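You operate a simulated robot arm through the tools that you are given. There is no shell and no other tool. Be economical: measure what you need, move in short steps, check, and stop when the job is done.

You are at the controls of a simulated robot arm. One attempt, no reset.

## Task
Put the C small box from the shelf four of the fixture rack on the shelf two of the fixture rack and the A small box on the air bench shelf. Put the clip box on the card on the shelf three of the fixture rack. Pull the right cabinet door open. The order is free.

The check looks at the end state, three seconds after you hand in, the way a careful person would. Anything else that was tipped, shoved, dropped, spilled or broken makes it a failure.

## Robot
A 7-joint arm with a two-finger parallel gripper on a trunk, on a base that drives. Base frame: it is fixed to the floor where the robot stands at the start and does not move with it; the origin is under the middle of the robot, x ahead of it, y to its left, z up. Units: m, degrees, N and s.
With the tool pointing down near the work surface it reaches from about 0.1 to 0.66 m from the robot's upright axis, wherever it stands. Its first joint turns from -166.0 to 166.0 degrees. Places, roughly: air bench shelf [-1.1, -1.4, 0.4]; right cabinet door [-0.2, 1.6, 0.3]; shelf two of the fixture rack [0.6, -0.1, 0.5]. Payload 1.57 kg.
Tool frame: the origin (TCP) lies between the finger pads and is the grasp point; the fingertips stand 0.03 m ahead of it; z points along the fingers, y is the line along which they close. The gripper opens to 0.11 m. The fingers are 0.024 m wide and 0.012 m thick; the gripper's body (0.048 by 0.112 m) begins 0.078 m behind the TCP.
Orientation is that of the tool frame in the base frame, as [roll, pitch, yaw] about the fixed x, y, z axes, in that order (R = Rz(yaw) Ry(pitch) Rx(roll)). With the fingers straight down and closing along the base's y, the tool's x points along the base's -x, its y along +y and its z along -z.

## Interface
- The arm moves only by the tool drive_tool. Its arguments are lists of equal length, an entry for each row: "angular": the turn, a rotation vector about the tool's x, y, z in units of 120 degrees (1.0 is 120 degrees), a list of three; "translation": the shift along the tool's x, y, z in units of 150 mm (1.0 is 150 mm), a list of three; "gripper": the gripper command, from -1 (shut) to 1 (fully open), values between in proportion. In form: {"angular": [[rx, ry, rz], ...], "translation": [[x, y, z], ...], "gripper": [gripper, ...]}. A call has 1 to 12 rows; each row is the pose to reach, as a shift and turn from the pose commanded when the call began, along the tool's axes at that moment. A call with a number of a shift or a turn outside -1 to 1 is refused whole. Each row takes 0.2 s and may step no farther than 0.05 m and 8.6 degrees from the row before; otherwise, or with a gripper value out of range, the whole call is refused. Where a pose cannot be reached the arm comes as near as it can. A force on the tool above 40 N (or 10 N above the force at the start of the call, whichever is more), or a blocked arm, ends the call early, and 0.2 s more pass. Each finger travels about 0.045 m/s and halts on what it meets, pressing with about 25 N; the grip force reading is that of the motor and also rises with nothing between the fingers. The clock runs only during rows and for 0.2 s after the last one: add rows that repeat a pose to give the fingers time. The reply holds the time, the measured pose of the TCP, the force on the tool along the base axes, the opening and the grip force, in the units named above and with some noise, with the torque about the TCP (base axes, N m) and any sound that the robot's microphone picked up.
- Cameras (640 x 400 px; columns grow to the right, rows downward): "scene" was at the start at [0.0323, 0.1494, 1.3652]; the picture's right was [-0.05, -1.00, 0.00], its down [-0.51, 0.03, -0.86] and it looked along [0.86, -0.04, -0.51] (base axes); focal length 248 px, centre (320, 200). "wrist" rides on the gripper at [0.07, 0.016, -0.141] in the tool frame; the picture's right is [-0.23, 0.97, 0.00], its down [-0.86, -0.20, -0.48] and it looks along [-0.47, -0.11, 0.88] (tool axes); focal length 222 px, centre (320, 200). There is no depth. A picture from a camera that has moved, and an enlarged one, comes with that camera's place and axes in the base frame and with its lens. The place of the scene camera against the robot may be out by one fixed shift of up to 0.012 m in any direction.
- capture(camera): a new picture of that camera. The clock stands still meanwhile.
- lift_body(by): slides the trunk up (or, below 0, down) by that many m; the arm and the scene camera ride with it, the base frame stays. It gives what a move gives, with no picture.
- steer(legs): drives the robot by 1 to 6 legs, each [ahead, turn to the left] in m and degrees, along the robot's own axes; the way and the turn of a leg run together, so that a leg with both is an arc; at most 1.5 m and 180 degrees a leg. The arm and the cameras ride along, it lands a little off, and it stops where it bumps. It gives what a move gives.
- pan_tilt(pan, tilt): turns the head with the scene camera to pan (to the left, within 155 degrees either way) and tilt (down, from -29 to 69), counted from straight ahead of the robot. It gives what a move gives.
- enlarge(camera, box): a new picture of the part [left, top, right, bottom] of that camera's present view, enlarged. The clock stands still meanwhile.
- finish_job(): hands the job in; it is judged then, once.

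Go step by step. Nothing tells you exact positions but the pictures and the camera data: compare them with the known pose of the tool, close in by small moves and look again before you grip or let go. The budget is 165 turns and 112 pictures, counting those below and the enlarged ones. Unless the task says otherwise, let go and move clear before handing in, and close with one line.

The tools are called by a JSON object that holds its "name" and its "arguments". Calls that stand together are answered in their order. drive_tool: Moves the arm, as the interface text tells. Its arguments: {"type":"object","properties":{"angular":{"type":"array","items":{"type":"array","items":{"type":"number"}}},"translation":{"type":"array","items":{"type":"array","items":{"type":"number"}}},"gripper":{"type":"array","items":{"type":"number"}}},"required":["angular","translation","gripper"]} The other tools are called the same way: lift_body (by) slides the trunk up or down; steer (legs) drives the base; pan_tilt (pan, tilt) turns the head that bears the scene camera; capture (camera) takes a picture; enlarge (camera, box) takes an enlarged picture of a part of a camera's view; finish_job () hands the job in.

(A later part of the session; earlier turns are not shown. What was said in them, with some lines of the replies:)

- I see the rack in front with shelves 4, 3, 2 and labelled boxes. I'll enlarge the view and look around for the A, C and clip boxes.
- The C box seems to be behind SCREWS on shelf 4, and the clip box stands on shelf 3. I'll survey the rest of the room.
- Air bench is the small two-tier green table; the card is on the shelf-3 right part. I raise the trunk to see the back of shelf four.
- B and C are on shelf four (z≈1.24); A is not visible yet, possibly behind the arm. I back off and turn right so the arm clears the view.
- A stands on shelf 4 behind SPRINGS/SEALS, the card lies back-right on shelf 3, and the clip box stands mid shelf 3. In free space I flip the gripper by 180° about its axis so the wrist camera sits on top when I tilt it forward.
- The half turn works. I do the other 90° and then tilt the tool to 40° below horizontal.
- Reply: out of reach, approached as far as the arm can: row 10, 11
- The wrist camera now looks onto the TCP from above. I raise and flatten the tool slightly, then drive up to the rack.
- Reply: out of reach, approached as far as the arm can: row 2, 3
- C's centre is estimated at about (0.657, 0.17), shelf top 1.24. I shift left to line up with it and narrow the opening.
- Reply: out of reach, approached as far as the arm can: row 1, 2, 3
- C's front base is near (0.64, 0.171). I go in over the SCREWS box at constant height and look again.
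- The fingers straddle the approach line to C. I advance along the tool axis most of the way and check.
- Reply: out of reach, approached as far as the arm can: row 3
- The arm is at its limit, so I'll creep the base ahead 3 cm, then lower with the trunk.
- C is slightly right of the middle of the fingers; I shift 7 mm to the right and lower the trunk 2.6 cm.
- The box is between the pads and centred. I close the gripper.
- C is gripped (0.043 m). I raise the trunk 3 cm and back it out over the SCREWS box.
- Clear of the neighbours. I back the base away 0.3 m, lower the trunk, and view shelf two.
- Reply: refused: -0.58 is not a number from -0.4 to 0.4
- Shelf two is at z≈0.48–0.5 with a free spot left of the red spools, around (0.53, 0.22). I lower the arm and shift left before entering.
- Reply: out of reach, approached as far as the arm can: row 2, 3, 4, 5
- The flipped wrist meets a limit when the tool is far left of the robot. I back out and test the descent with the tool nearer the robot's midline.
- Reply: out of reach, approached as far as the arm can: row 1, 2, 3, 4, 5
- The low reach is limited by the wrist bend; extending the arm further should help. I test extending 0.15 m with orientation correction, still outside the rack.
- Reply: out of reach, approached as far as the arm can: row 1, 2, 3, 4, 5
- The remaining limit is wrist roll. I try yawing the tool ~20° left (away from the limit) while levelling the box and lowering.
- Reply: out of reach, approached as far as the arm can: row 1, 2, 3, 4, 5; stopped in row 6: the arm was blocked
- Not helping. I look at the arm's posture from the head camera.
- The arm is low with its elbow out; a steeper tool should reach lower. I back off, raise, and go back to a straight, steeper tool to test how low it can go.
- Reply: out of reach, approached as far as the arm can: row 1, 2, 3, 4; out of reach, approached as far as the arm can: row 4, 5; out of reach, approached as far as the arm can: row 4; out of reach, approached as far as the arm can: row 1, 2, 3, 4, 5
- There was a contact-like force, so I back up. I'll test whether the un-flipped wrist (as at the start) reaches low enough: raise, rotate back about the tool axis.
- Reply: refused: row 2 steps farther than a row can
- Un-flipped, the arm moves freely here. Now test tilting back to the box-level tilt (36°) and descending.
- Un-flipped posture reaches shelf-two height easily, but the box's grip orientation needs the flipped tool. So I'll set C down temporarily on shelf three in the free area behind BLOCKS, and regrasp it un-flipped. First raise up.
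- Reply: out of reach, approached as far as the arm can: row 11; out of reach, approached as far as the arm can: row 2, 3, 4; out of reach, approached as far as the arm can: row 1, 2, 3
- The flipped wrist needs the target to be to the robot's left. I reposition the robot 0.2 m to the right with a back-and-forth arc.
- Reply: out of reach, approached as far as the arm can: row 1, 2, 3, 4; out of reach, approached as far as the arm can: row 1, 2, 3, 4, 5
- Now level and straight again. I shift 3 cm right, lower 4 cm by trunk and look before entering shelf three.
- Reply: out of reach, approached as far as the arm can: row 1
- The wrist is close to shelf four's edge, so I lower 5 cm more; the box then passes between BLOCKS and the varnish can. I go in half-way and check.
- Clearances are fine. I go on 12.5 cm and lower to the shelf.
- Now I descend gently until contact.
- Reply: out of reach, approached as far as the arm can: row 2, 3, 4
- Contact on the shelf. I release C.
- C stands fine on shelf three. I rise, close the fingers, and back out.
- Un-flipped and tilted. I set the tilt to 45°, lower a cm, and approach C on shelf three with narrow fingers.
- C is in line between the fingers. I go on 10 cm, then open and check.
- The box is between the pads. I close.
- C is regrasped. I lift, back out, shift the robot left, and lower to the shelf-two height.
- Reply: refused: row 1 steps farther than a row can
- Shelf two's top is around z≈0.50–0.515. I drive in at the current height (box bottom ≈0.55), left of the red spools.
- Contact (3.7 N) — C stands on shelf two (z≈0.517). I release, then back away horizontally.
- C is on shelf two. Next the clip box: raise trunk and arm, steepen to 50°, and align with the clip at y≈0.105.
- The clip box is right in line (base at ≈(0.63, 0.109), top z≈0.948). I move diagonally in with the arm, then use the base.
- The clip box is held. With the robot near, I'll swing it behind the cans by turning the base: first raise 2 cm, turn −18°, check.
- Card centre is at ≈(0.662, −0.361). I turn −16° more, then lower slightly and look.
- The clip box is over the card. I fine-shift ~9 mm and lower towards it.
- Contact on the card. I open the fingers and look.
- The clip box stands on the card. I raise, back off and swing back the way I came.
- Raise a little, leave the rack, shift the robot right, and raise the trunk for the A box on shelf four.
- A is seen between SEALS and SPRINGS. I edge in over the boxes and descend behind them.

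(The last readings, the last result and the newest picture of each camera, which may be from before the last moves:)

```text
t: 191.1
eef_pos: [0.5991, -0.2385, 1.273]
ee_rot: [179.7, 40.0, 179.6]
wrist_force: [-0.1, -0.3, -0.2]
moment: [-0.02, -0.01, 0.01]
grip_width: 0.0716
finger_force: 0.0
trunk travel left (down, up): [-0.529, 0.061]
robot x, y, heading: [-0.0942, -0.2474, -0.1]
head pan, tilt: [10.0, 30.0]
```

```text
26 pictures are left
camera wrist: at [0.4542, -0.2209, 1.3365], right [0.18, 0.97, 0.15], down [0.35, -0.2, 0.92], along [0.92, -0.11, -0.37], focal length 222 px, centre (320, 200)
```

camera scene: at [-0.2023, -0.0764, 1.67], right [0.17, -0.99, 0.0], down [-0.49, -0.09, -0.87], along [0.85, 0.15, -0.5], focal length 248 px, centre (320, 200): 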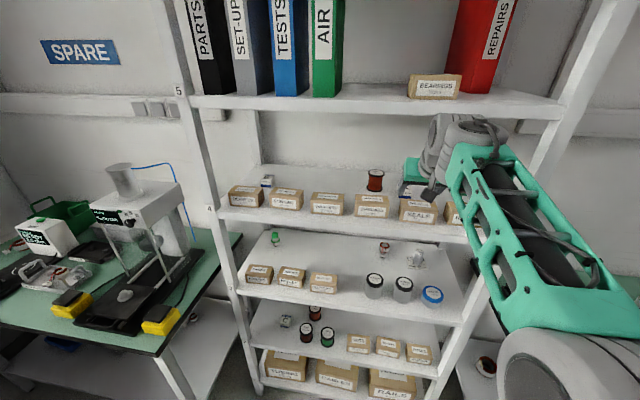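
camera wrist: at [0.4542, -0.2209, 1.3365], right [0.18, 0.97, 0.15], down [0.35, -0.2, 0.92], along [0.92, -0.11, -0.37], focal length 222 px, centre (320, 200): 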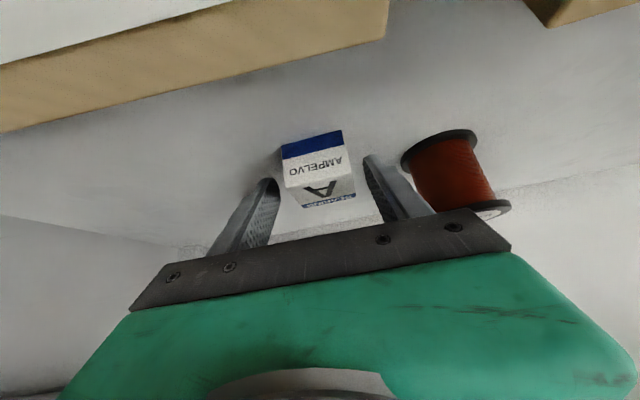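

Well placed around A. I close the gripper and lift slightly.

{"name": "drive_tool", "arguments": {"angular": [[0, 0, 0], [0, 0, 0], [0, 0, 0], [0, 0, 0], [0, 0, 0]], "translation": [[0, 0, 0], [0, 0, 0], [0, 0, 0], [0, 0, 0], [0, 0, 0]], "gripper": [0.1, -0.4, -1, -1, -1]}}

{"name": "lift_body", "arguments": {"by": 0.04}}

{"name": "capture", "arguments": {"camera": "wrist"}}

```text
t: 192.3
eef_pos: [0.6001, -0.2391, 1.2739]
ee_rot: [179.7, 40.1, 179.6]
wrist_force: [-0.5, 0.6, 0.4]
moment: [-0.05, 0.01, 0.01]
grip_width: 0.0433
finger_force: 25.0
trunk travel left (down, up): [-0.529, 0.061]
robot x, y, heading: [-0.0958, -0.2459, -0.2]
head pan, tilt: [10.0, 30.0]
```

```text
t: 193.1
eef_pos: [0.5984, -0.2385, 1.3129]
ee_rot: [179.8, 40.0, 179.6]
wrist_force: [-0.3, -0.2, -1.1]
moment: [0.01, 0.04, 0.02]
grip_width: 0.0435
finger_force: 24.7
trunk travel left (down, up): [-0.569, 0.021]
robot x, y, heading: [-0.0946, -0.2438, 0.0]
head pan, tilt: [10.0, 30.0]
```

```text
25 pictures are left
camera wrist: at [0.4545, -0.2208, 1.3763], right [0.18, 0.97, 0.15], down [0.35, -0.2, 0.92], along [0.92, -0.11, -0.37], focal length 222 px, centre (320, 200)
```

wrist: 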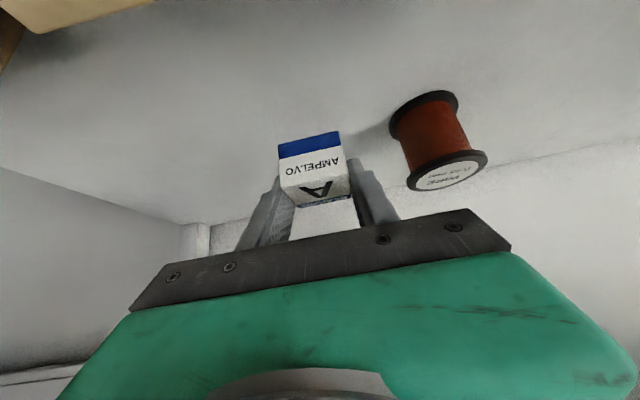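

A is held. I back up behind SEALS, raise, and exit.

{"name": "steer", "arguments": {"legs": [[-0.108, 0]]}}

{"name": "lift_body", "arguments": {"by": 0.02}}

{"name": "capture", "arguments": {"camera": "wrist"}}

{"name": "enlarge", "arguments": {"camera": "scene", "box": [300, 60, 540, 210]}}

```text
t: 194.3
eef_pos: [0.4905, -0.2389, 1.3142]
ee_rot: [179.8, 40.1, 179.5]
wrist_force: [0.1, 0.1, -1.3]
moment: [0.01, 0.0, 0.01]
grip_width: 0.0434
finger_force: 24.7
trunk travel left (down, up): [-0.569, 0.021]
robot x, y, heading: [-0.2015, -0.2451, -0.1]
head pan, tilt: [10.0, 30.0]
```

```text
t: 195.0
eef_pos: [0.4913, -0.2385, 1.3343]
ee_rot: [179.7, 40.1, 179.4]
wrist_force: [0.9, 0.2, -1.0]
moment: [0.02, -0.03, -0.02]
grip_width: 0.0432
finger_force: 24.9
trunk travel left (down, up): [-0.589, 0.001]
robot x, y, heading: [-0.2018, -0.2477, -0.2]
head pan, tilt: [10.0, 30.0]
```

```text
24 pictures are left
camera wrist: at [0.3466, -0.2215, 1.3967], right [0.18, 0.97, 0.15], down [0.35, -0.2, 0.92], along [0.92, -0.11, -0.37], focal length 222 px, centre (320, 200)
```

wrist: 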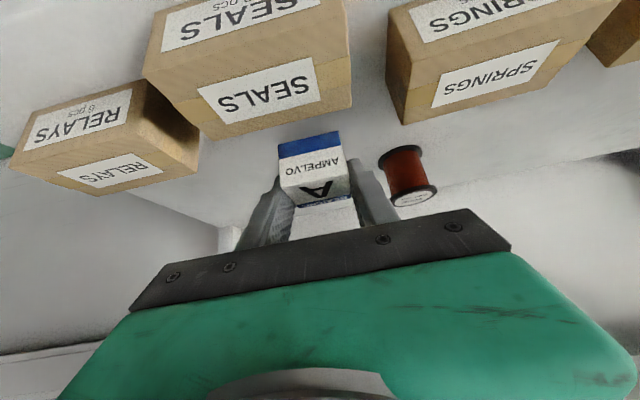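

```text
2.67 times, centred on (420, 135) of scene
camera zoom: at [-0.1692, -0.0763, 1.68], right [0.17, -0.98, 0.0], down [-0.49, -0.09, -0.87], along [0.85, 0.15, -0.5], focal length 662 px, centre (53, 373)
```

zoom: 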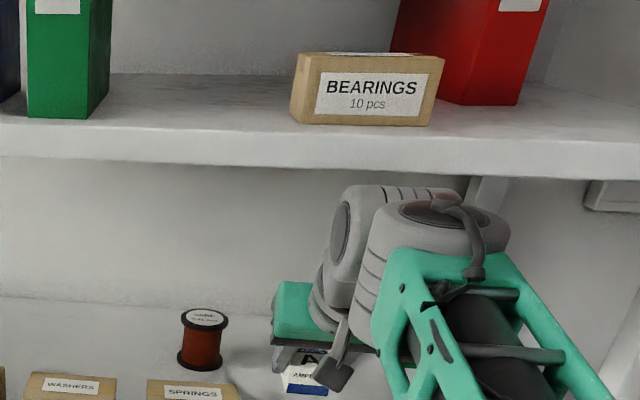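

{"name": "drive_tool", "arguments": {"angular": [[0, 0, 0], [0, 0, 0]], "translation": [[-0.03, 0, -0.08], [-0.06, 0, -0.145]], "gripper": [-1, -1]}}

{"name": "steer", "arguments": {"legs": [[-0.4, 0]]}}

{"name": "pan_tilt", "arguments": {"pan": -125, "tilt": 30}}

{"name": "capture", "arguments": {"camera": "scene"}}

```text
t: 195.6
eef_pos: [0.4843, -0.2379, 1.3554]
ee_rot: [179.6, 40.0, 179.6]
wrist_force: [-0.3, 0.3, -0.7]
moment: [0.01, 0.01, 0.0]
grip_width: 0.0435
finger_force: 24.7
trunk travel left (down, up): [-0.589, 0.001]
robot x, y, heading: [-0.2026, -0.2489, -0.2]
head pan, tilt: [10.0, 30.0]
```

```text
t: 198.1
eef_pos: [0.086, -0.232, 1.3561]
ee_rot: [179.7, 40.1, -179.7]
wrist_force: [0.0, 0.0, -0.9]
moment: [-0.02, -0.03, 0.03]
grip_width: 0.0434
finger_force: 25.4
trunk travel left (down, up): [-0.589, 0.001]
robot x, y, heading: [-0.5956, -0.2492, 0.8]
head pan, tilt: [10.0, 30.0]
```

```text
t: 200.2
eef_pos: [0.0878, -0.2322, 1.3557]
ee_rot: [179.7, 40.0, -179.7]
wrist_force: [-0.8, -0.3, -0.1]
moment: [0.03, -0.02, 0.0]
grip_width: 0.0433
finger_force: 24.7
trunk travel left (down, up): [-0.589, 0.001]
robot x, y, heading: [-0.5996, -0.2487, 0.5]
head pan, tilt: [-125.0, 30.0]
```

```text
22 pictures are left
camera scene: at [-0.7085, -0.1699, 1.68], right [-0.83, 0.56, 0.0], down [0.28, 0.41, -0.87], along [-0.49, -0.72, -0.5], focal length 248 px, centre (320, 200)
```

scene: 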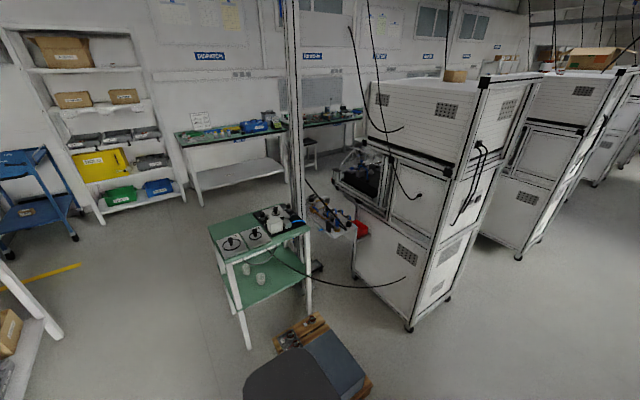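

{"name": "enlarge", "arguments": {"camera": "scene", "box": [200, 190, 400, 370]}}

```text
2.22 times, centred on (300, 280) of scene
camera zoom: at [-0.7085, -0.1699, 1.68], right [-0.83, 0.56, 0.0], down [0.28, 0.41, -0.87], along [-0.49, -0.72, -0.5], focal length 552 px, centre (364, 22)
```

zoom: 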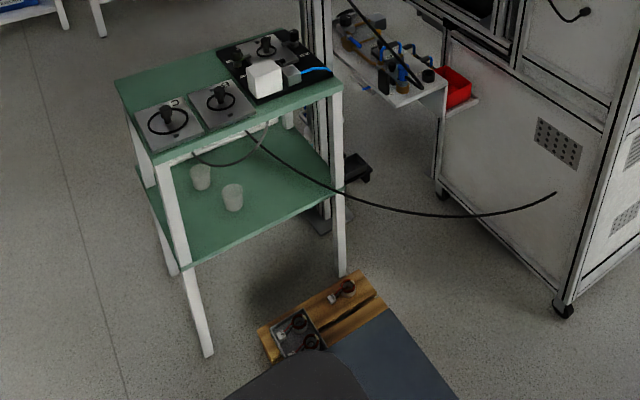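

The air bench's lower shelf (z≈0.43, x −1.32…−0.85, y −1.54…−1.20) holds two cups and has a cable at the front; approaching from its open +x side is best, placing A at about (−0.895, −1.33). I retract the arm and drive round.

{"name": "drive_tool", "arguments": {"angular": [[0, 0, 0], [0, 0, 0], [0, 0, 0], [0, 0, 0], [0, 0, 0]], "translation": [[0.19, 0, -0.16], [0.38, 0, -0.32], [0.57, 0, -0.48], [0.76, 0, -0.64], [0.9, 0, -0.757]], "gripper": [-1, -1, -1, -1, -1]}}

{"name": "steer", "arguments": {"legs": [[0, -72], [0.6, 0]]}}

{"name": "pan_tilt", "arguments": {"pan": 0, "tilt": 30}}

{"name": "capture", "arguments": {"camera": "scene"}}

```text
t: 201.4
eef_pos: [-0.0914, -0.2326, 1.3543]
ee_rot: [179.7, 40.1, -179.7]
wrist_force: [-0.2, -0.9, -1.1]
moment: [0.0, -0.02, 0.01]
grip_width: 0.0433
finger_force: 25.1
trunk travel left (down, up): [-0.589, 0.001]
robot x, y, heading: [-0.5981, -0.2477, 0.6]
head pan, tilt: [-125.0, 30.0]
```

```text
t: 207.9
eef_pos: [-0.1987, -1.2866, 1.3547]
ee_rot: [179.7, 40.0, 110.6]
wrist_force: [-0.7, -0.4, -1.3]
moment: [0.02, -0.01, -0.02]
grip_width: 0.0434
finger_force: 25.1
trunk travel left (down, up): [-0.589, 0.001]
robot x, y, heading: [-0.3903, -0.8158, -69.2]
head pan, tilt: [-125.0, 30.0]
```

```text
t: 210.0
eef_pos: [-0.1987, -1.2853, 1.3543]
ee_rot: [179.7, 40.2, 110.4]
wrist_force: [0.0, 0.7, -1.1]
moment: [-0.02, -0.01, 0.02]
grip_width: 0.0434
finger_force: 24.7
trunk travel left (down, up): [-0.589, 0.001]
robot x, y, heading: [-0.389, -0.8133, -69.3]
head pan, tilt: [0.0, 30.0]
```

```text
20 pictures are left
camera scene: at [-0.2317, -0.7884, 1.68], right [-0.93, -0.36, 0.0], down [-0.18, 0.47, -0.87], along [0.31, -0.81, -0.5], focal length 248 px, centre (320, 200)
```

scene: 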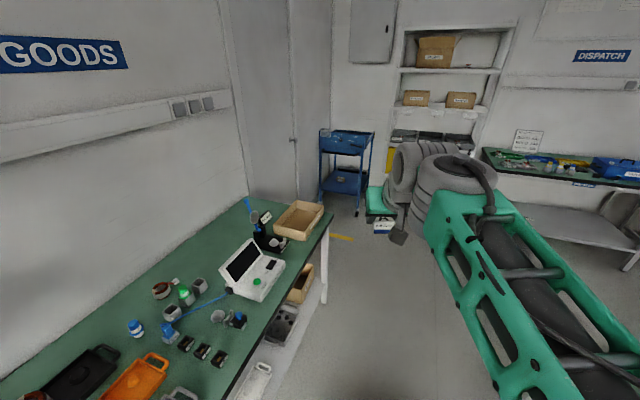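

{"name": "steer", "arguments": {"legs": [[0, -3.5], [0.54, 0], [0, -107.5]]}}

{"name": "lift_body", "arguments": {"by": -0.3}}

{"name": "pan_tilt", "arguments": {"pan": 10, "tilt": 40}}

{"name": "capture", "arguments": {"camera": "scene"}}

```text
t: 218.0
eef_pos: [-0.7349, -1.3626, 1.3549]
ee_rot: [179.7, 40.1, 1.4]
wrist_force: [-0.5, -0.6, -0.7]
moment: [0.0, 0.02, 0.03]
grip_width: 0.0435
finger_force: 25.1
trunk travel left (down, up): [-0.589, 0.001]
robot x, y, heading: [-0.2276, -1.3413, -178.0]
head pan, tilt: [0.0, 30.0]
```

```text
t: 221.0
eef_pos: [-0.735, -1.3618, 1.0542]
ee_rot: [179.7, 40.1, 1.3]
wrist_force: [-0.9, -0.6, 0.0]
moment: [0.01, -0.02, 0.0]
grip_width: 0.0432
finger_force: 25.2
trunk travel left (down, up): [-0.289, 0.301]
robot x, y, heading: [-0.2261, -1.338, -178.3]
head pan, tilt: [0.0, 30.0]
```

```text
t: 221.7
eef_pos: [-0.7341, -1.3619, 1.0546]
ee_rot: [179.8, 40.0, 1.4]
wrist_force: [-0.9, 0.5, -0.8]
moment: [0.01, 0.02, -0.02]
grip_width: 0.0432
finger_force: 25.2
trunk travel left (down, up): [-0.289, 0.301]
robot x, y, heading: [-0.2264, -1.3361, -178.1]
head pan, tilt: [10.0, 40.0]
```

```text
19 pictures are left
camera scene: at [-0.243, -1.5071, 1.3647], right [-0.2, 0.98, 0.0], down [0.63, 0.13, -0.77], along [-0.75, -0.16, -0.64], focal length 248 px, centre (320, 200)
```

scene: 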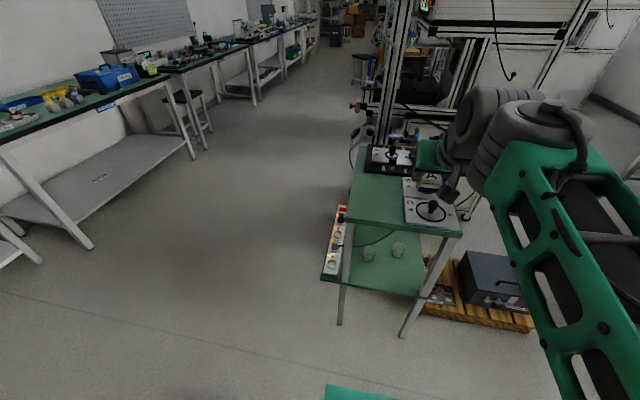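

Side opening is clear. I lower the trunk fully and the arm by 0.19 m in front of the bench's side.

{"name": "lift_body", "arguments": {"by": -0.288}}

{"name": "drive_tool", "arguments": {"angular": [[0, 0, 0], [0, 0, 0], [0, 0, 0], [0, 0, 0], [0, 0, 0]], "translation": [[0.163, -0.036, 0.194], [0.326, -0.072, 0.388], [0.49, -0.108, 0.582], [0.653, -0.144, 0.776], [0.816, -0.18, 0.969]], "gripper": [-1, -1, -1, -1, -1]}}

{"name": "capture", "arguments": {"camera": "wrist"}}

```text
t: 224.6
eef_pos: [-0.7345, -1.3628, 0.7672]
ee_rot: [179.8, 40.1, 1.4]
wrist_force: [0.0, 0.2, -1.0]
moment: [0.0, 0.01, 0.01]
grip_width: 0.0434
finger_force: 25.3
trunk travel left (down, up): [-0.001, 0.589]
robot x, y, heading: [-0.2257, -1.3387, -178.3]
head pan, tilt: [10.0, 40.0]
```

```text
t: 225.8
eef_pos: [-0.7327, -1.3367, 0.5746]
ee_rot: [179.7, 40.1, 1.4]
wrist_force: [-0.7, 0.1, -0.9]
moment: [0.0, -0.02, -0.01]
grip_width: 0.0435
finger_force: 25.0
trunk travel left (down, up): [-0.001, 0.589]
robot x, y, heading: [-0.2275, -1.3387, -177.9]
head pan, tilt: [10.0, 40.0]
```

```text
18 pictures are left
camera wrist: at [-0.5891, -1.3477, 0.6375], right [-0.15, -0.98, 0.15], down [-0.35, 0.19, 0.92], along [-0.92, 0.08, -0.37], focal length 222 px, centre (320, 200)
```

wrist: 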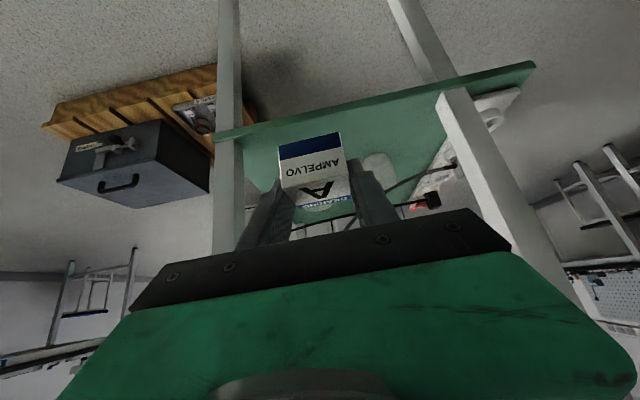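

Shelf edge at z≈0.41. I lower 7 cm more and drive in 16 cm.

{"name": "drive_tool", "arguments": {"angular": [[0, 0, 0], [0, 0, 0]], "translation": [[0.15, 0, 0.178], [0.3, 0, 0.357]], "gripper": [-1, -1]}}

{"name": "steer", "arguments": {"legs": [[0.16, -1]]}}

{"name": "capture", "arguments": {"camera": "wrist"}}

```text
t: 226.4
eef_pos: [-0.7344, -1.3373, 0.5059]
ee_rot: [179.7, 40.1, 1.5]
wrist_force: [0.9, 0.0, -0.4]
moment: [0.03, -0.02, 0.03]
grip_width: 0.0432
finger_force: 25.1
trunk travel left (down, up): [-0.001, 0.589]
robot x, y, heading: [-0.2247, -1.341, -178.3]
head pan, tilt: [10.0, 40.0]
```

```text
t: 227.8
eef_pos: [-0.8918, -1.3321, 0.5064]
ee_rot: [179.7, 40.0, 0.3]
wrist_force: [0.5, 0.0, -0.9]
moment: [-0.01, -0.01, 0.0]
grip_width: 0.0433
finger_force: 24.5
trunk travel left (down, up): [-0.001, 0.589]
robot x, y, heading: [-0.3855, -1.3381, -179.3]
head pan, tilt: [10.0, 40.0]
```

```text
17 pictures are left
camera wrist: at [-0.7473, -1.3461, 0.5694], right [-0.16, -0.98, 0.15], down [-0.35, 0.2, 0.92], along [-0.92, 0.1, -0.37], focal length 222 px, centre (320, 200)
```

wrist: 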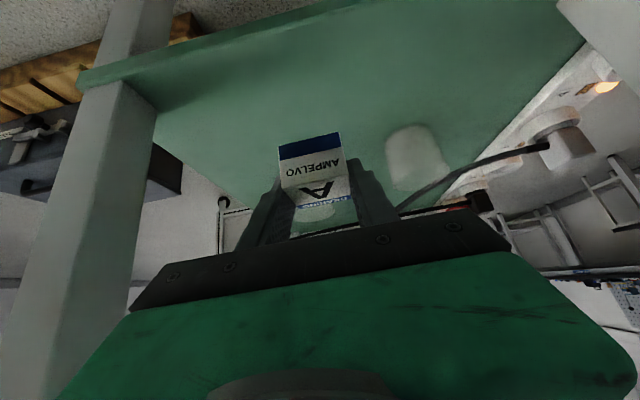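

{"name": "drive_tool", "arguments": {"angular": [[0, 0, 0], [0, 0, 0]], "translation": [[0.09, 0, 0.107], [0.18, 0, 0.214]], "gripper": [-1, -1]}}

{"name": "drive_tool", "arguments": {"angular": [[0, 0, 0], [0, 0, 0]], "translation": [[0.013, 0, 0.015], [0.026, 0, 0.031]], "gripper": [-1, -1]}}

{"name": "capture", "arguments": {"camera": "wrist"}}

```text
t: 228.4
eef_pos: [-0.8902, -1.3321, 0.4624]
ee_rot: [179.7, 40.1, 0.5]
wrist_force: [-0.2, 0.0, 0.0]
moment: [0.02, 0.02, 0.03]
grip_width: 0.0434
finger_force: 25.2
trunk travel left (down, up): [-0.001, 0.589]
robot x, y, heading: [-0.3886, -1.3438, -179.0]
head pan, tilt: [10.0, 40.0]
```

```text
t: 229.0
eef_pos: [-0.8908, -1.3313, 0.4594]
ee_rot: [179.7, 40.0, 0.6]
wrist_force: [-0.3, -1.0, -0.9]
moment: [0.02, -0.03, -0.02]
grip_width: 0.0433
finger_force: 25.2
trunk travel left (down, up): [-0.001, 0.589]
robot x, y, heading: [-0.3877, -1.3409, -179.3]
head pan, tilt: [10.0, 40.0]
```

```text
16 pictures are left
camera wrist: at [-0.7473, -1.3458, 0.5218], right [-0.16, -0.98, 0.15], down [-0.35, 0.2, 0.92], along [-0.92, 0.1, -0.37], focal length 222 px, centre (320, 200)
```

wrist: 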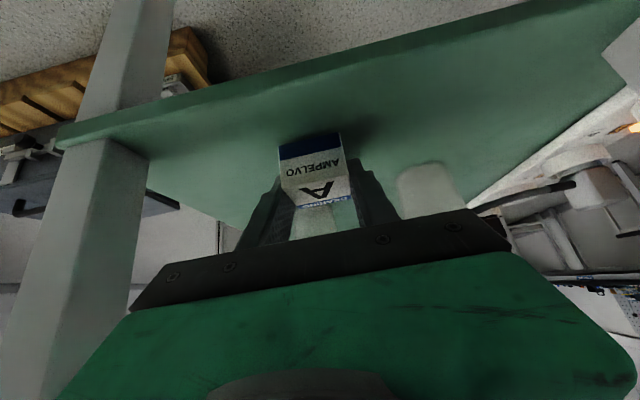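

{"name": "drive_tool", "arguments": {"angular": [[0, 0, 0], [0, 0, 0]], "translation": [[0.017, 0, 0.02], [0.034, 0, 0.041]], "gripper": [-1, -1]}}

{"name": "drive_tool", "arguments": {"angular": [[0, 0, 0]], "translation": [[0.017, 0, 0.02]], "gripper": [-1]}}

```text
t: 229.6
eef_pos: [-0.8918, -1.3316, 0.4535]
ee_rot: [179.7, 40.4, 0.5]
wrist_force: [2.7, 1.9, 12.5]
moment: [0.13, -0.4, 0.04]
grip_width: 0.0434
finger_force: 25.2
trunk travel left (down, up): [-0.001, 0.589]
robot x, y, heading: [-0.3857, -1.3407, -179.3]
head pan, tilt: [10.0, 40.0]
```

```text
t: 230.0
eef_pos: [-0.8933, -1.3327, 0.4508]
ee_rot: [179.8, 40.5, 0.4]
wrist_force: [3.4, 2.4, 25.1]
moment: [0.13, 0.05, -0.05]
grip_width: 0.0438
finger_force: 24.3
trunk travel left (down, up): [-0.001, 0.589]
robot x, y, heading: [-0.3835, -1.3399, -179.2]
head pan, tilt: [10.0, 40.0]
```

Contact with the shelf. I ease up 3 mm and release, then retreat along the tool axis.

{"name": "drive_tool", "arguments": {"angular": [[0, 0, 0], [0, 0, 0], [0, 0, 0], [0, 0, 0]], "translation": [[-0.017, 0, -0.02], [-0.017, 0, -0.02], [-0.017, 0, -0.02], [-0.017, 0, -0.02]], "gripper": [-1, -0.2, 0.2, 0.2]}}

{"name": "drive_tool", "arguments": {"angular": [[0, 0, 0], [0, 0, 0], [0, 0, 0]], "translation": [[0, 0, -0.15], [0, 0, -0.35], [0, 0, -0.6]], "gripper": [0.2, 0.2, 0.2]}}

{"name": "steer", "arguments": {"legs": [[-0.16, 0]]}}

{"name": "capture", "arguments": {"camera": "wrist"}}

```text
t: 231.0
eef_pos: [-0.892, -1.3344, 0.4501]
ee_rot: [179.6, 40.1, 0.5]
wrist_force: [0.0, -16.3, 18.8]
moment: [0.01, 0.2, 0.18]
grip_width: 0.0521
finger_force: 0.0
trunk travel left (down, up): [-0.001, 0.589]
robot x, y, heading: [-0.3844, -1.3406, -179.0]
head pan, tilt: [10.0, 40.0]
```

```text
t: 231.8
eef_pos: [-0.8341, -1.3337, 0.5177]
ee_rot: [179.7, 39.9, 0.3]
wrist_force: [0.2, 0.5, 0.3]
moment: [-0.03, 0.04, 0.04]
grip_width: 0.0656
finger_force: 0.0
trunk travel left (down, up): [-0.001, 0.589]
robot x, y, heading: [-0.3848, -1.337, -179.0]
head pan, tilt: [10.0, 40.0]
```

```text
t: 233.2
eef_pos: [-0.6709, -1.3303, 0.5182]
ee_rot: [179.6, 40.2, 0.4]
wrist_force: [1.2, 0.7, -0.1]
moment: [-0.01, -0.05, 0.03]
grip_width: 0.0662
finger_force: 0.0
trunk travel left (down, up): [-0.001, 0.589]
robot x, y, heading: [-0.2211, -1.3364, -179.3]
head pan, tilt: [10.0, 40.0]
```

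```text
15 pictures are left
camera wrist: at [-0.5265, -1.3446, 0.5817], right [-0.16, -0.97, 0.15], down [-0.35, 0.2, 0.92], along [-0.92, 0.1, -0.37], focal length 222 px, centre (320, 200)
```

wrist: 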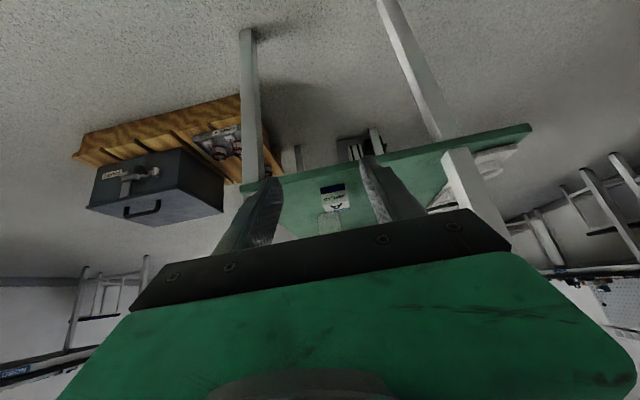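

{"name": "enlarge", "arguments": {"camera": "wrist", "box": [270, 120, 470, 245]}}

```text
3.20 times, centred on (370, 182) of wrist
camera zoom: at [-0.5265, -1.3446, 0.5817], right [-0.16, -0.97, 0.15], down [-0.35, 0.2, 0.92], along [-0.92, 0.1, -0.37], focal length 711 px, centre (160, 256)
```

zoom: 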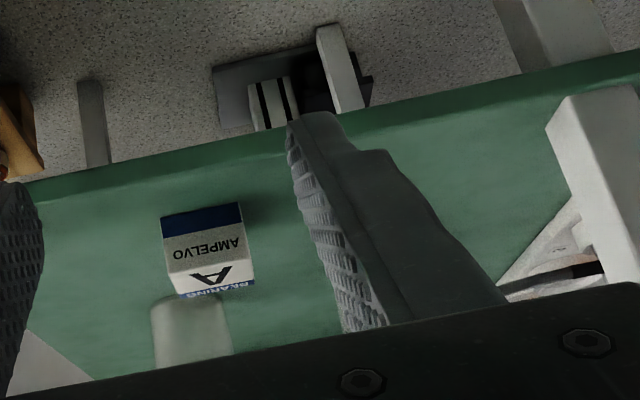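

A is in place. Now to the cabinet: turn to face +y and drive along to about (−0.36, 0.85).

{"name": "steer", "arguments": {"legs": [[0, -87], [1.4, 0], [0.75, -3.6]]}}

{"name": "pan_tilt", "arguments": {"pan": 5, "tilt": 35}}

{"name": "capture", "arguments": {"camera": "scene"}}

```text
t: 247.7
eef_pos: [-0.2922, 1.2628, 0.5192]
ee_rot: [179.7, 40.0, -89.7]
wrist_force: [0.0, -0.8, -0.5]
moment: [-0.01, 0.0, 0.04]
grip_width: 0.066
finger_force: 0.1
trunk travel left (down, up): [-0.001, 0.589]
robot x, y, heading: [-0.2995, 0.8068, 90.7]
head pan, tilt: [10.0, 40.0]
```

```text
t: 248.3
eef_pos: [-0.2929, 1.2609, 0.5187]
ee_rot: [179.6, 40.0, -89.8]
wrist_force: [-0.6, 0.3, -0.2]
moment: [-0.01, 0.01, 0.0]
grip_width: 0.0659
finger_force: 0.0
trunk travel left (down, up): [-0.001, 0.589]
robot x, y, heading: [-0.2981, 0.8136, 90.6]
head pan, tilt: [5.0, 35.0]
```

```text
13 pictures are left
camera scene: at [-0.4602, 0.836, 1.0842], right [0.99, 0.1, 0.0], down [0.06, -0.57, -0.82], along [-0.08, 0.81, -0.57], focal length 248 px, centre (320, 200)
```

scene: 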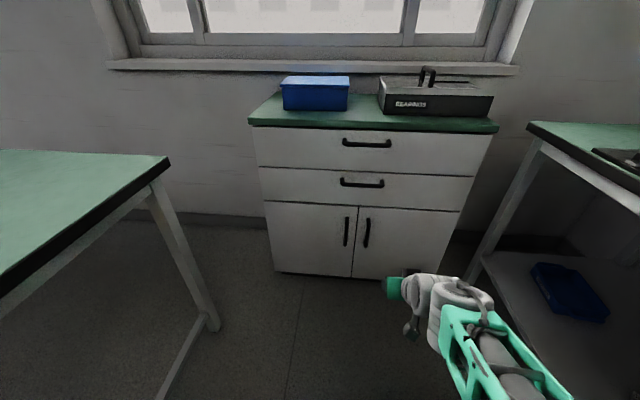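

The right door's handle is at x≈−0.346, z 0.30–0.47, standing off the front at y≈1.6; hinge on the right at x≈0. I lower the tool to the handle height and flatten it to 40°.

{"name": "drive_tool", "arguments": {"angular": [[0, -0.02, 0], [0, -0.04, 0], [0, -0.06, 0], [0, -0.083, 0]], "translation": [[0.138, 0.09, 0.165], [0.277, 0.18, 0.33], [0.415, 0.27, 0.495], [0.554, 0.36, 0.658]], "gripper": [0.1, 0.1, 0.1, 0.1]}}

{"name": "steer", "arguments": {"legs": [[0.2, -0.6]]}}

{"name": "capture", "arguments": {"camera": "wrist"}}

```text
t: 249.3
eef_pos: [-0.3487, 1.2612, 0.3845]
ee_rot: [179.7, 50.2, -89.8]
wrist_force: [0.3, 0.3, -0.1]
moment: [0.01, 0.0, 0.01]
grip_width: 0.0604
finger_force: 0.0
trunk travel left (down, up): [-0.001, 0.589]
robot x, y, heading: [-0.296, 0.8111, 90.9]
head pan, tilt: [5.0, 35.0]
```

```text
t: 250.9
eef_pos: [-0.344, 1.4549, 0.3842]
ee_rot: [179.7, 50.1, -90.4]
wrist_force: [-1.2, 0.2, -0.1]
moment: [-0.02, 0.0, 0.05]
grip_width: 0.0603
finger_force: 0.1
trunk travel left (down, up): [-0.001, 0.589]
robot x, y, heading: [-0.299, 1.0051, 90.1]
head pan, tilt: [5.0, 35.0]
```

```text
12 pictures are left
camera wrist: at [-0.3614, 1.3027, 0.4223], right [-0.97, 0.15, 0.18], down [0.2, 0.18, 0.96], along [0.11, 0.97, -0.21], focal length 222 px, centre (320, 200)
```

wrist: 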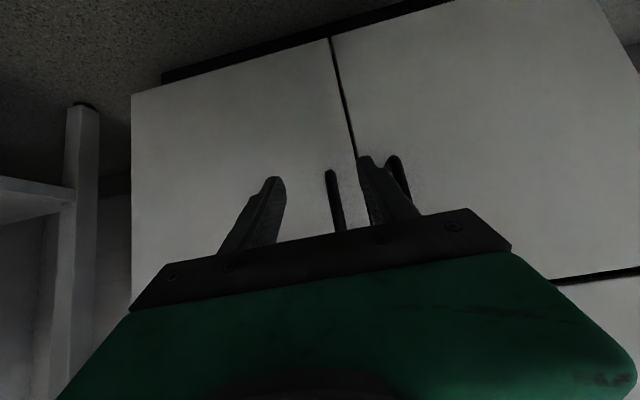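

{"name": "steer", "arguments": {"legs": [[0.1, 0]]}}

{"name": "drive_tool", "arguments": {"angular": [[0, 0, 0]], "translation": [[0, 0.03, 0]], "gripper": [0.1]}}

{"name": "capture", "arguments": {"camera": "wrist"}}

```text
t: 252.1
eef_pos: [-0.3423, 1.556, 0.3864]
ee_rot: [179.7, 50.0, -90.5]
wrist_force: [-0.2, -0.8, 0.5]
moment: [-0.02, -0.02, 0.01]
grip_width: 0.0603
finger_force: 0.0
trunk travel left (down, up): [-0.001, 0.589]
robot x, y, heading: [-0.3007, 1.104, 89.9]
head pan, tilt: [5.0, 35.0]
```

```text
t: 252.5
eef_pos: [-0.3488, 1.5553, 0.3853]
ee_rot: [179.7, 50.0, -90.5]
wrist_force: [0.9, 0.1, 0.1]
moment: [0.02, 0.0, -0.02]
grip_width: 0.0605
finger_force: 0.1
trunk travel left (down, up): [-0.001, 0.589]
robot x, y, heading: [-0.2979, 1.1045, 89.8]
head pan, tilt: [5.0, 35.0]
```

```text
11 pictures are left
camera wrist: at [-0.3655, 1.4035, 0.4219], right [-0.97, 0.15, 0.18], down [0.2, 0.18, 0.96], along [0.11, 0.97, -0.21], focal length 222 px, centre (320, 200)
```

wrist: 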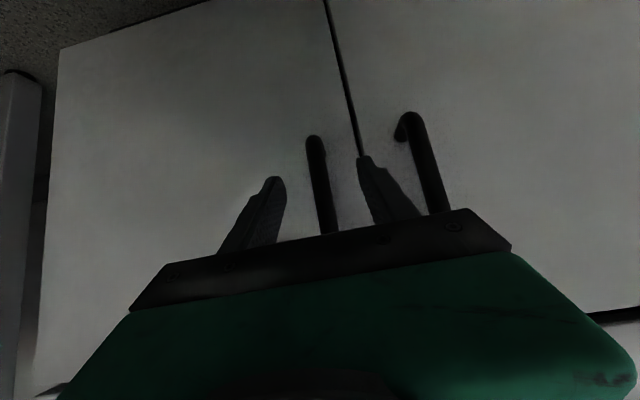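

The handle bar (y≈1.604) lies between the fingers. I move forward 3.7 cm and close on it.

{"name": "drive_tool", "arguments": {"angular": [[0, 0, 0], [0, 0, 0]], "translation": [[-0.08, 0, 0.095], [-0.159, 0, 0.189]], "gripper": [0.1, 0.1]}}

{"name": "drive_tool", "arguments": {"angular": [[0, 0, 0], [0, 0, 0], [0, 0, 0], [0, 0, 0], [0, 0, 0], [0, 0, 0]], "translation": [[0, 0, 0], [0, 0, 0], [0, 0, 0], [0, 0, 0], [0, 0, 0], [0, 0, 0]], "gripper": [-0.3, -0.7, -1, -1, -1, -1]}}

```text
t: 253.1
eef_pos: [-0.3485, 1.5838, 0.3805]
ee_rot: [179.8, 49.2, -90.3]
wrist_force: [-0.7, -10.9, 4.1]
moment: [0.02, 0.05, 0.09]
grip_width: 0.0602
finger_force: 0.0
trunk travel left (down, up): [-0.001, 0.589]
robot x, y, heading: [-0.3007, 1.1023, 89.9]
head pan, tilt: [5.0, 35.0]
stopped in row 2: the force on the tool passed its limit at 100 N (the readings are from after the stop); the commanded pose is now the measured one
```

```text
t: 254.5
eef_pos: [-0.3483, 1.5849, 0.3806]
ee_rot: [179.9, 49.1, -90.2]
wrist_force: [6.5, -20.2, 1.5]
moment: [-0.14, -0.24, 0.15]
grip_width: 0.0149
finger_force: 30.6
trunk travel left (down, up): [-0.001, 0.589]
robot x, y, heading: [-0.3016, 1.1048, 90.1]
head pan, tilt: [5.0, 35.0]
```

I'm holding the bar (1.5 cm). Now pull along the door's arc (hinge ≈(0, 1.62)), first 12°.

{"name": "drive_tool", "arguments": {"angular": [[-0.0126, 0, -0.0109], [-0.0252, 0, -0.0218], [-0.0378, 0, -0.0327], [-0.0504, 0, -0.0436], [-0.063, 0, -0.0545], [-0.0756, 0, -0.0654], [-0.0756, 0, -0.0654]], "translation": [[0.053, -0.01, -0.061], [0.1057, -0.022, -0.122], [0.158, -0.038, -0.182], [0.21, -0.0553, -0.2424], [0.261, -0.076, -0.302], [0.3127, -0.0993, -0.3609], [0.3127, -0.0993, -0.3609]], "gripper": [-1, -1, -1, -1, -1, -1, -1]}}

{"name": "capture", "arguments": {"camera": "scene"}}

```text
t: 256.1
eef_pos: [-0.3348, 1.5145, 0.3807]
ee_rot: [179.9, 49.1, -78.3]
wrist_force: [13.3, 3.7, -15.4]
moment: [-0.42, -0.29, 0.02]
grip_width: 0.0148
finger_force: 30.7
trunk travel left (down, up): [-0.001, 0.589]
robot x, y, heading: [-0.298, 1.1047, 90.5]
head pan, tilt: [5.0, 35.0]
```

```text
10 pictures are left
camera scene: at [-0.4608, 1.1328, 1.0841], right [1.0, 0.09, 0.0], down [0.05, -0.57, -0.82], along [-0.07, 0.82, -0.57], focal length 248 px, centre (320, 200)
```

scene: 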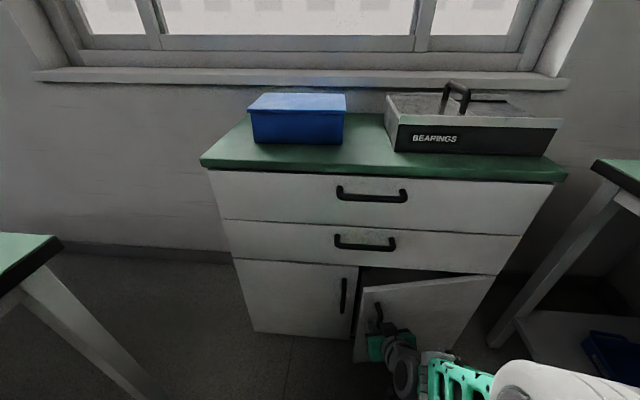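

The door moves. The same relative motion repeats for the next 12°.

{"name": "drive_tool", "arguments": {"angular": [[-0.0126, 0, -0.0109], [-0.0252, 0, -0.0218], [-0.0378, 0, -0.0327], [-0.0504, 0, -0.0436], [-0.063, 0, -0.0545], [-0.0756, 0, -0.0654], [-0.0756, 0, -0.0654]], "translation": [[0.053, -0.01, -0.061], [0.1057, -0.022, -0.122], [0.158, -0.038, -0.182], [0.21, -0.0553, -0.2424], [0.261, -0.076, -0.302], [0.3127, -0.0993, -0.3609], [0.3127, -0.0993, -0.3609]], "gripper": [-1, -1, -1, -1, -1, -1, -1]}}

```text
t: 257.3
eef_pos: [-0.3141, 1.4634, 0.3818]
ee_rot: [179.7, 49.8, -69.1]
wrist_force: [-6.0, 23.6, -12.1]
moment: [-1.12, -0.38, 0.7]
grip_width: 0.015
finger_force: 30.8
trunk travel left (down, up): [-0.001, 0.589]
robot x, y, heading: [-0.3019, 1.107, 90.3]
head pan, tilt: [5.0, 35.0]
stopped in row 5: the force on the tool passed its limit at 138 N (the readings are from after the stop); the commanded pose is now the measured one
```

Force built up at ~21°; I release the handle, back off, and will push the door further from its inner side.

{"name": "drive_tool", "arguments": {"angular": [[0, 0, 0], [0, 0, 0], [0, 0, 0], [0, 0, 0]], "translation": [[0, 0, 0], [0, 0, 0], [0, 0, 0], [0, 0, 0]], "gripper": [-0.5, 0, 0.1, 0.1]}}

{"name": "drive_tool", "arguments": {"angular": [[0, 0, 0], [0, 0, 0], [0, 0, 0]], "translation": [[0.1, 0, -0.15], [0.2, 0, -0.3], [0.3, 0, -0.4]], "gripper": [0.1, 0.1, 0.1]}}

{"name": "steer", "arguments": {"legs": [[-0.15, 0]]}}

{"name": "capture", "arguments": {"camera": "scene"}}

```text
t: 258.3
eef_pos: [-0.3129, 1.4631, 0.3834]
ee_rot: [179.7, 49.9, -69.2]
wrist_force: [-2.0, 19.4, 2.3]
moment: [-1.16, -0.14, 0.29]
grip_width: 0.0606
finger_force: 0.0
trunk travel left (down, up): [-0.001, 0.589]
robot x, y, heading: [-0.3014, 1.1092, 89.7]
head pan, tilt: [5.0, 35.0]
```

```text
t: 258.5
eef_pos: [-0.3112, 1.4636, 0.3856]
ee_rot: [179.9, 50.4, -68.9]
wrist_force: [0.0, 0.2, -0.7]
moment: [0.02, 0.0, 0.02]
grip_width: 0.0604
finger_force: 0.1
out of reach, approached as far as the arm can: row 1
trunk travel left (down, up): [-0.001, 0.589]
robot x, y, heading: [-0.301, 1.1061, 89.8]
head pan, tilt: [5.0, 35.0]
stopped in row 1: the force on the tool passed its limit at 99 N (the readings are from after the stop); the commanded pose is now the measured one
```

```text
t: 259.9
eef_pos: [-0.3105, 1.3073, 0.3858]
ee_rot: [179.8, 50.4, -69.1]
wrist_force: [0.9, 0.8, 0.1]
moment: [-0.02, 0.03, 0.04]
grip_width: 0.0602
finger_force: 0.1
trunk travel left (down, up): [-0.001, 0.589]
robot x, y, heading: [-0.3009, 0.9486, 89.8]
head pan, tilt: [5.0, 35.0]
```

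```text
9 pictures are left
camera scene: at [-0.4611, 0.9761, 1.0842], right [1.0, 0.08, 0.0], down [0.05, -0.57, -0.82], along [-0.07, 0.82, -0.57], focal length 248 px, centre (320, 200)
```

scene: 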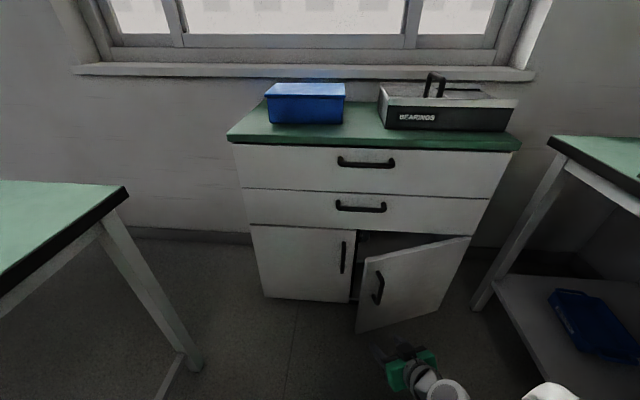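

The stop was the arm being too close to the robot itself. With the base further back I can regrip: back 10 cm, align with the handle's new direction, and extend.

{"name": "steer", "arguments": {"legs": [[-0.1, 0]]}}

{"name": "drive_tool", "arguments": {"angular": [[0, 0, 0], [0, 0, 0], [0, 0, 0]], "translation": [[0.05, -0.2, -0.06], [0.1, -0.4, -0.12], [0.147, -0.6, -0.177]], "gripper": [0.1, 0.1, 0.1]}}

{"name": "drive_tool", "arguments": {"angular": [[0, 0, 0], [0, 0, 0], [0, 0, 0], [0, 0, 0]], "translation": [[-0.16, 0, 0.19], [-0.32, 0, 0.385], [-0.48, 0, 0.577], [-0.64, 0, 0.77]], "gripper": [0.1, 0.1, 0.1, 0.1]}}

{"name": "capture", "arguments": {"camera": "wrist"}}

```text
t: 261.1
eef_pos: [-0.3105, 1.207, 0.3855]
ee_rot: [-180.0, 50.4, -69.3]
wrist_force: [-0.1, -0.4, 0.7]
moment: [0.02, -0.03, -0.02]
grip_width: 0.0606
finger_force: 0.1
trunk travel left (down, up): [-0.001, 0.589]
robot x, y, heading: [-0.3012, 0.8469, 89.6]
head pan, tilt: [5.0, 35.0]
```

```text
t: 261.9
eef_pos: [-0.2147, 1.2095, 0.3846]
ee_rot: [180.0, 50.4, -69.3]
wrist_force: [0.1, -0.1, -0.6]
moment: [0.02, -0.02, 0.01]
grip_width: 0.0603
finger_force: 0.0
trunk travel left (down, up): [-0.001, 0.589]
robot x, y, heading: [-0.2989, 0.8454, 89.7]
head pan, tilt: [5.0, 35.0]
```

```text
t: 262.9
eef_pos: [-0.2665, 1.3449, 0.3854]
ee_rot: [-180.0, 50.4, -69.3]
wrist_force: [-0.1, 0.0, 0.2]
moment: [0.0, -0.01, 0.0]
grip_width: 0.0605
finger_force: 0.1
trunk travel left (down, up): [-0.001, 0.589]
robot x, y, heading: [-0.3049, 0.8467, 89.5]
head pan, tilt: [5.0, 35.0]
```

```text
8 pictures are left
camera wrist: at [-0.2278, 1.1967, 0.4221], right [-0.96, -0.21, 0.18], down [0.12, 0.23, 0.96], along [-0.24, 0.95, -0.2], focal length 222 px, centre (320, 200)
```

wrist: 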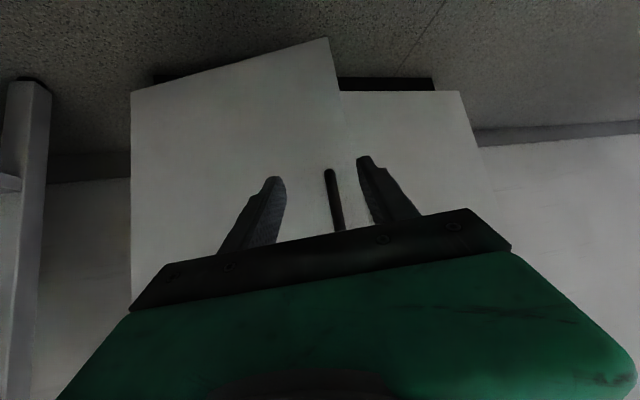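

Handle again .15 m ahead between the fingers. I advance 12.6 cm and grip.

{"name": "drive_tool", "arguments": {"angular": [[0, 0, 0], [0, 0, 0], [0, 0, 0], [0, 0, 0]], "translation": [[-0.135, 0.01, 0.162], [-0.27, 0.02, 0.324], [-0.405, 0.03, 0.486], [-0.537, 0.03, 0.646]], "gripper": [0.1, 0.1, 0.1, 0.1]}}

{"name": "drive_tool", "arguments": {"angular": [[0, 0, 0], [0, 0, 0], [0, 0, 0], [0, 0, 0], [0, 0, 0], [0, 0, 0]], "translation": [[0, 0, 0], [0, 0, 0], [0, 0, 0], [0, 0, 0], [0, 0, 0], [0, 0, 0]], "gripper": [-0.3, -0.7, -1, -1, -1, -1]}}

```text
t: 263.9
eef_pos: [-0.314, 1.4634, 0.3836]
ee_rot: [-180.0, 50.4, -69.3]
wrist_force: [0.6, -1.1, 0.0]
moment: [-0.02, 0.01, -0.02]
grip_width: 0.0602
finger_force: 0.0
trunk travel left (down, up): [-0.001, 0.589]
robot x, y, heading: [-0.3, 0.8508, 89.5]
head pan, tilt: [5.0, 35.0]
```

```text
t: 265.3
eef_pos: [-0.3132, 1.4637, 0.385]
ee_rot: [180.0, 50.3, -69.1]
wrist_force: [-1.9, -0.9, 0.5]
moment: [0.11, 0.0, 0.0]
grip_width: 0.015
finger_force: 31.2
trunk travel left (down, up): [-0.001, 0.589]
robot x, y, heading: [-0.2999, 0.848, 89.9]
head pan, tilt: [5.0, 35.0]
```

{"name": "drive_tool", "arguments": {"angular": [[-0.0128, 0, -0.0107], [-0.0256, 0, -0.0213], [-0.0385, 0, -0.032], [-0.0513, 0, -0.0426], [-0.0641, 0, -0.0533], [-0.0769, 0, -0.0639], [-0.0897, 0, -0.0746], [-0.1026, 0, -0.0852], [-0.1154, 0, -0.0959], [-0.1282, 0, -0.1065], [-0.141, 0, -0.1172], [-0.1538, 0, -0.1278]], "translation": [[0.0515, -0.0093, -0.062], [0.1031, -0.022, -0.1241], [0.1542, -0.0373, -0.1856], [0.2049, -0.0553, -0.2466], [0.2552, -0.076, -0.3071], [0.305, -0.0993, -0.3671], [0.3544, -0.1253, -0.4266], [0.403, -0.154, -0.485], [0.4507, -0.1853, -0.5424], [0.498, -0.22, -0.5993], [0.5449, -0.256, -0.6557], [0.59, -0.2953, -0.7101]], "gripper": [-1, -1, -1, -1, -1, -1, -1, -1, -1, -1, -1, -1]}}

```text
t: 267.9
eef_pos: [-0.2242, 1.3511, 0.3848]
ee_rot: [-179.8, 50.3, -45.2]
wrist_force: [12.1, 14.2, -17.2]
moment: [-0.68, -0.1, -0.05]
grip_width: 0.0151
finger_force: 30.9
trunk travel left (down, up): [-0.001, 0.589]
robot x, y, heading: [-0.3015, 0.8474, 89.6]
head pan, tilt: [5.0, 35.0]
```

Door at ~45°. Continue another 24°.

{"name": "drive_tool", "arguments": {"angular": [[-0.0128, 0, -0.0107], [-0.0256, 0, -0.0213], [-0.0385, 0, -0.032], [-0.0513, 0, -0.0426], [-0.0641, 0, -0.0533], [-0.0769, 0, -0.0639], [-0.0897, 0, -0.0746], [-0.1026, 0, -0.0852], [-0.1154, 0, -0.0959], [-0.1282, 0, -0.1065], [-0.141, 0, -0.1172], [-0.1538, 0, -0.1278]], "translation": [[0.0515, -0.0093, -0.062], [0.1031, -0.022, -0.1241], [0.1542, -0.0373, -0.1856], [0.2049, -0.0553, -0.2466], [0.2552, -0.076, -0.3071], [0.305, -0.0993, -0.3671], [0.3544, -0.1253, -0.4266], [0.403, -0.154, -0.485], [0.4507, -0.1853, -0.5424], [0.498, -0.22, -0.5993], [0.5449, -0.256, -0.6557], [0.59, -0.2953, -0.7101]], "gripper": [-1, -1, -1, -1, -1, -1, -1, -1, -1, -1, -1, -1]}}

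{"name": "capture", "arguments": {"camera": "scene"}}

```text
t: 270.2
eef_pos: [-0.1127, 1.2909, 0.3852]
ee_rot: [-179.6, 50.4, -24.4]
wrist_force: [3.6, 8.1, -8.4]
moment: [-0.44, 0.4, -0.16]
grip_width: 0.0148
finger_force: 30.7
trunk travel left (down, up): [-0.001, 0.589]
robot x, y, heading: [-0.301, 0.8544, 89.9]
head pan, tilt: [5.0, 35.0]
stopped in row 11: the force on the tool passed its limit at 41 N (the readings are from after the stop); the commanded pose is now the measured one
```

```text
7 pictures are left
camera scene: at [-0.4609, 0.8765, 1.0844], right [1.0, 0.08, 0.0], down [0.05, -0.57, -0.82], along [-0.07, 0.82, -0.57], focal length 248 px, centre (320, 200)
```

scene: 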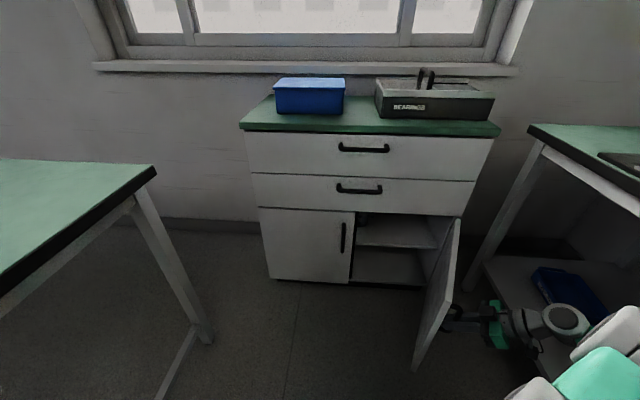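

The door stands open at about 65°. I release the handle and withdraw axially, then back the base away.

{"name": "drive_tool", "arguments": {"angular": [[0, 0, 0], [0, 0, 0], [0, 0, 0], [0, 0, 0]], "translation": [[0, 0, 0], [0, 0, 0], [0, 0, 0], [0, 0, 0]], "gripper": [-0.5, 0, 0.2, 0.2]}}

{"name": "drive_tool", "arguments": {"angular": [[0, 0, 0], [0, 0, 0], [0, 0, 0]], "translation": [[0.07, 0, -0.09], [0.14, 0, -0.18], [0.24, 0, -0.29]], "gripper": [0.2, 0.2, 0.2]}}

{"name": "capture", "arguments": {"camera": "wrist"}}

```text
t: 271.2
eef_pos: [-0.1144, 1.2882, 0.3873]
ee_rot: [-179.5, 50.5, -24.2]
wrist_force: [0.4, -0.6, -0.4]
moment: [0.01, -0.03, 0.0]
grip_width: 0.0661
finger_force: 0.0
trunk travel left (down, up): [-0.001, 0.589]
robot x, y, heading: [-0.2969, 0.8484, 89.8]
head pan, tilt: [5.0, 35.0]
```

```text
t: 272.0
eef_pos: [-0.0619, 1.2653, 0.3866]
ee_rot: [-179.4, 50.4, -23.9]
wrist_force: [0.3, -1.1, -0.9]
moment: [0.03, 0.01, -0.01]
grip_width: 0.066
finger_force: 0.0
trunk travel left (down, up): [-0.001, 0.589]
robot x, y, heading: [-0.3017, 0.8503, 89.8]
head pan, tilt: [5.0, 35.0]
```

```text
6 pictures are left
camera wrist: at [0.071, 1.188, 0.4227], right [-0.54, -0.83, 0.17], down [-0.08, 0.25, 0.97], along [-0.84, 0.5, -0.2], focal length 222 px, centre (320, 200)
```

wrist: 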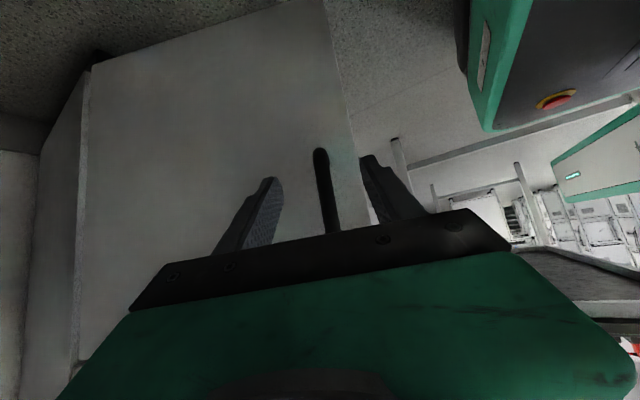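

{"name": "steer", "arguments": {"legs": [[-0.3, 0]]}}

{"name": "capture", "arguments": {"camera": "scene"}}

```text
t: 274.1
eef_pos: [-0.0626, 0.9672, 0.3871]
ee_rot: [-179.3, 50.4, -24.1]
wrist_force: [0.6, 0.4, -0.6]
moment: [0.04, -0.01, 0.04]
grip_width: 0.0659
finger_force: 0.0
trunk travel left (down, up): [-0.001, 0.589]
robot x, y, heading: [-0.306, 0.5501, 89.8]
head pan, tilt: [5.0, 35.0]
```

```text
5 pictures are left
camera scene: at [-0.4624, 0.5786, 1.0842], right [1.0, 0.08, 0.0], down [0.05, -0.57, -0.82], along [-0.07, 0.82, -0.57], focal length 248 px, centre (320, 200)
```

scene: 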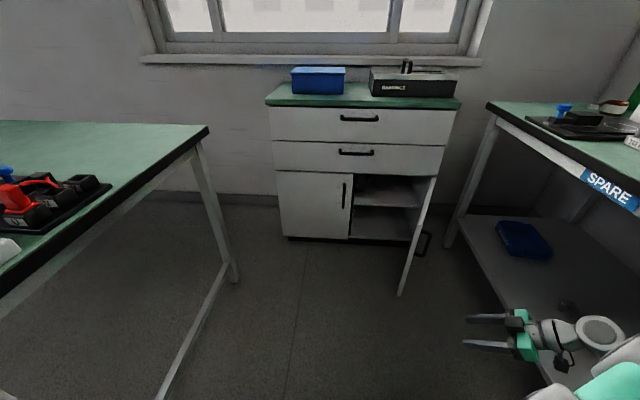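

The door stays wide open. A last look at the rack to verify the placed boxes.

{"name": "pan_tilt", "arguments": {"pan": -105, "tilt": 25}}

{"name": "capture", "arguments": {"camera": "scene"}}

```text
t: 275.9
eef_pos: [-0.062, 0.9677, 0.3874]
ee_rot: [-179.3, 50.4, -24.1]
wrist_force: [0.1, 0.5, 0.5]
moment: [-0.01, 0.02, 0.02]
grip_width: 0.0662
finger_force: 0.0
trunk travel left (down, up): [-0.001, 0.589]
robot x, y, heading: [-0.2997, 0.5524, 89.7]
head pan, tilt: [-105.0, 25.0]
```

```text
4 pictures are left
camera scene: at [-0.3662, 0.4666, 1.1], right [-0.26, -0.96, 0.0], down [-0.41, 0.11, -0.91], along [0.87, -0.24, -0.42], focal length 248 px, centre (320, 200)
```

scene: 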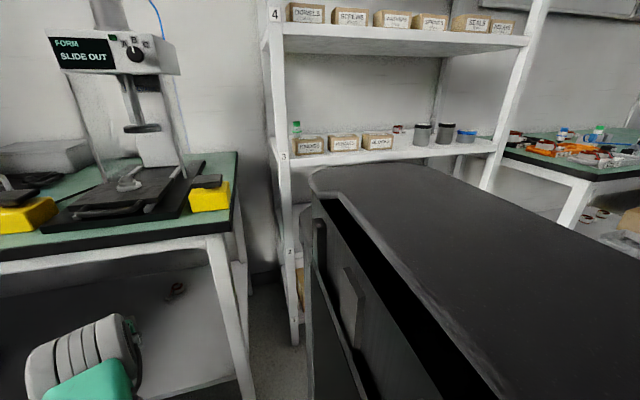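

The rack's boxes stand as before, all placements were seen upright, and the arm is clear. I hand in.

{"name": "finish_job", "arguments": {}}

```text
The job is handed in.
```

I've handed the job in with all four parts done. C is on shelf two, A is on the air bench shelf, the clip box is on the card on shelf three, and the right cabinet door stands open at roughly 65°.
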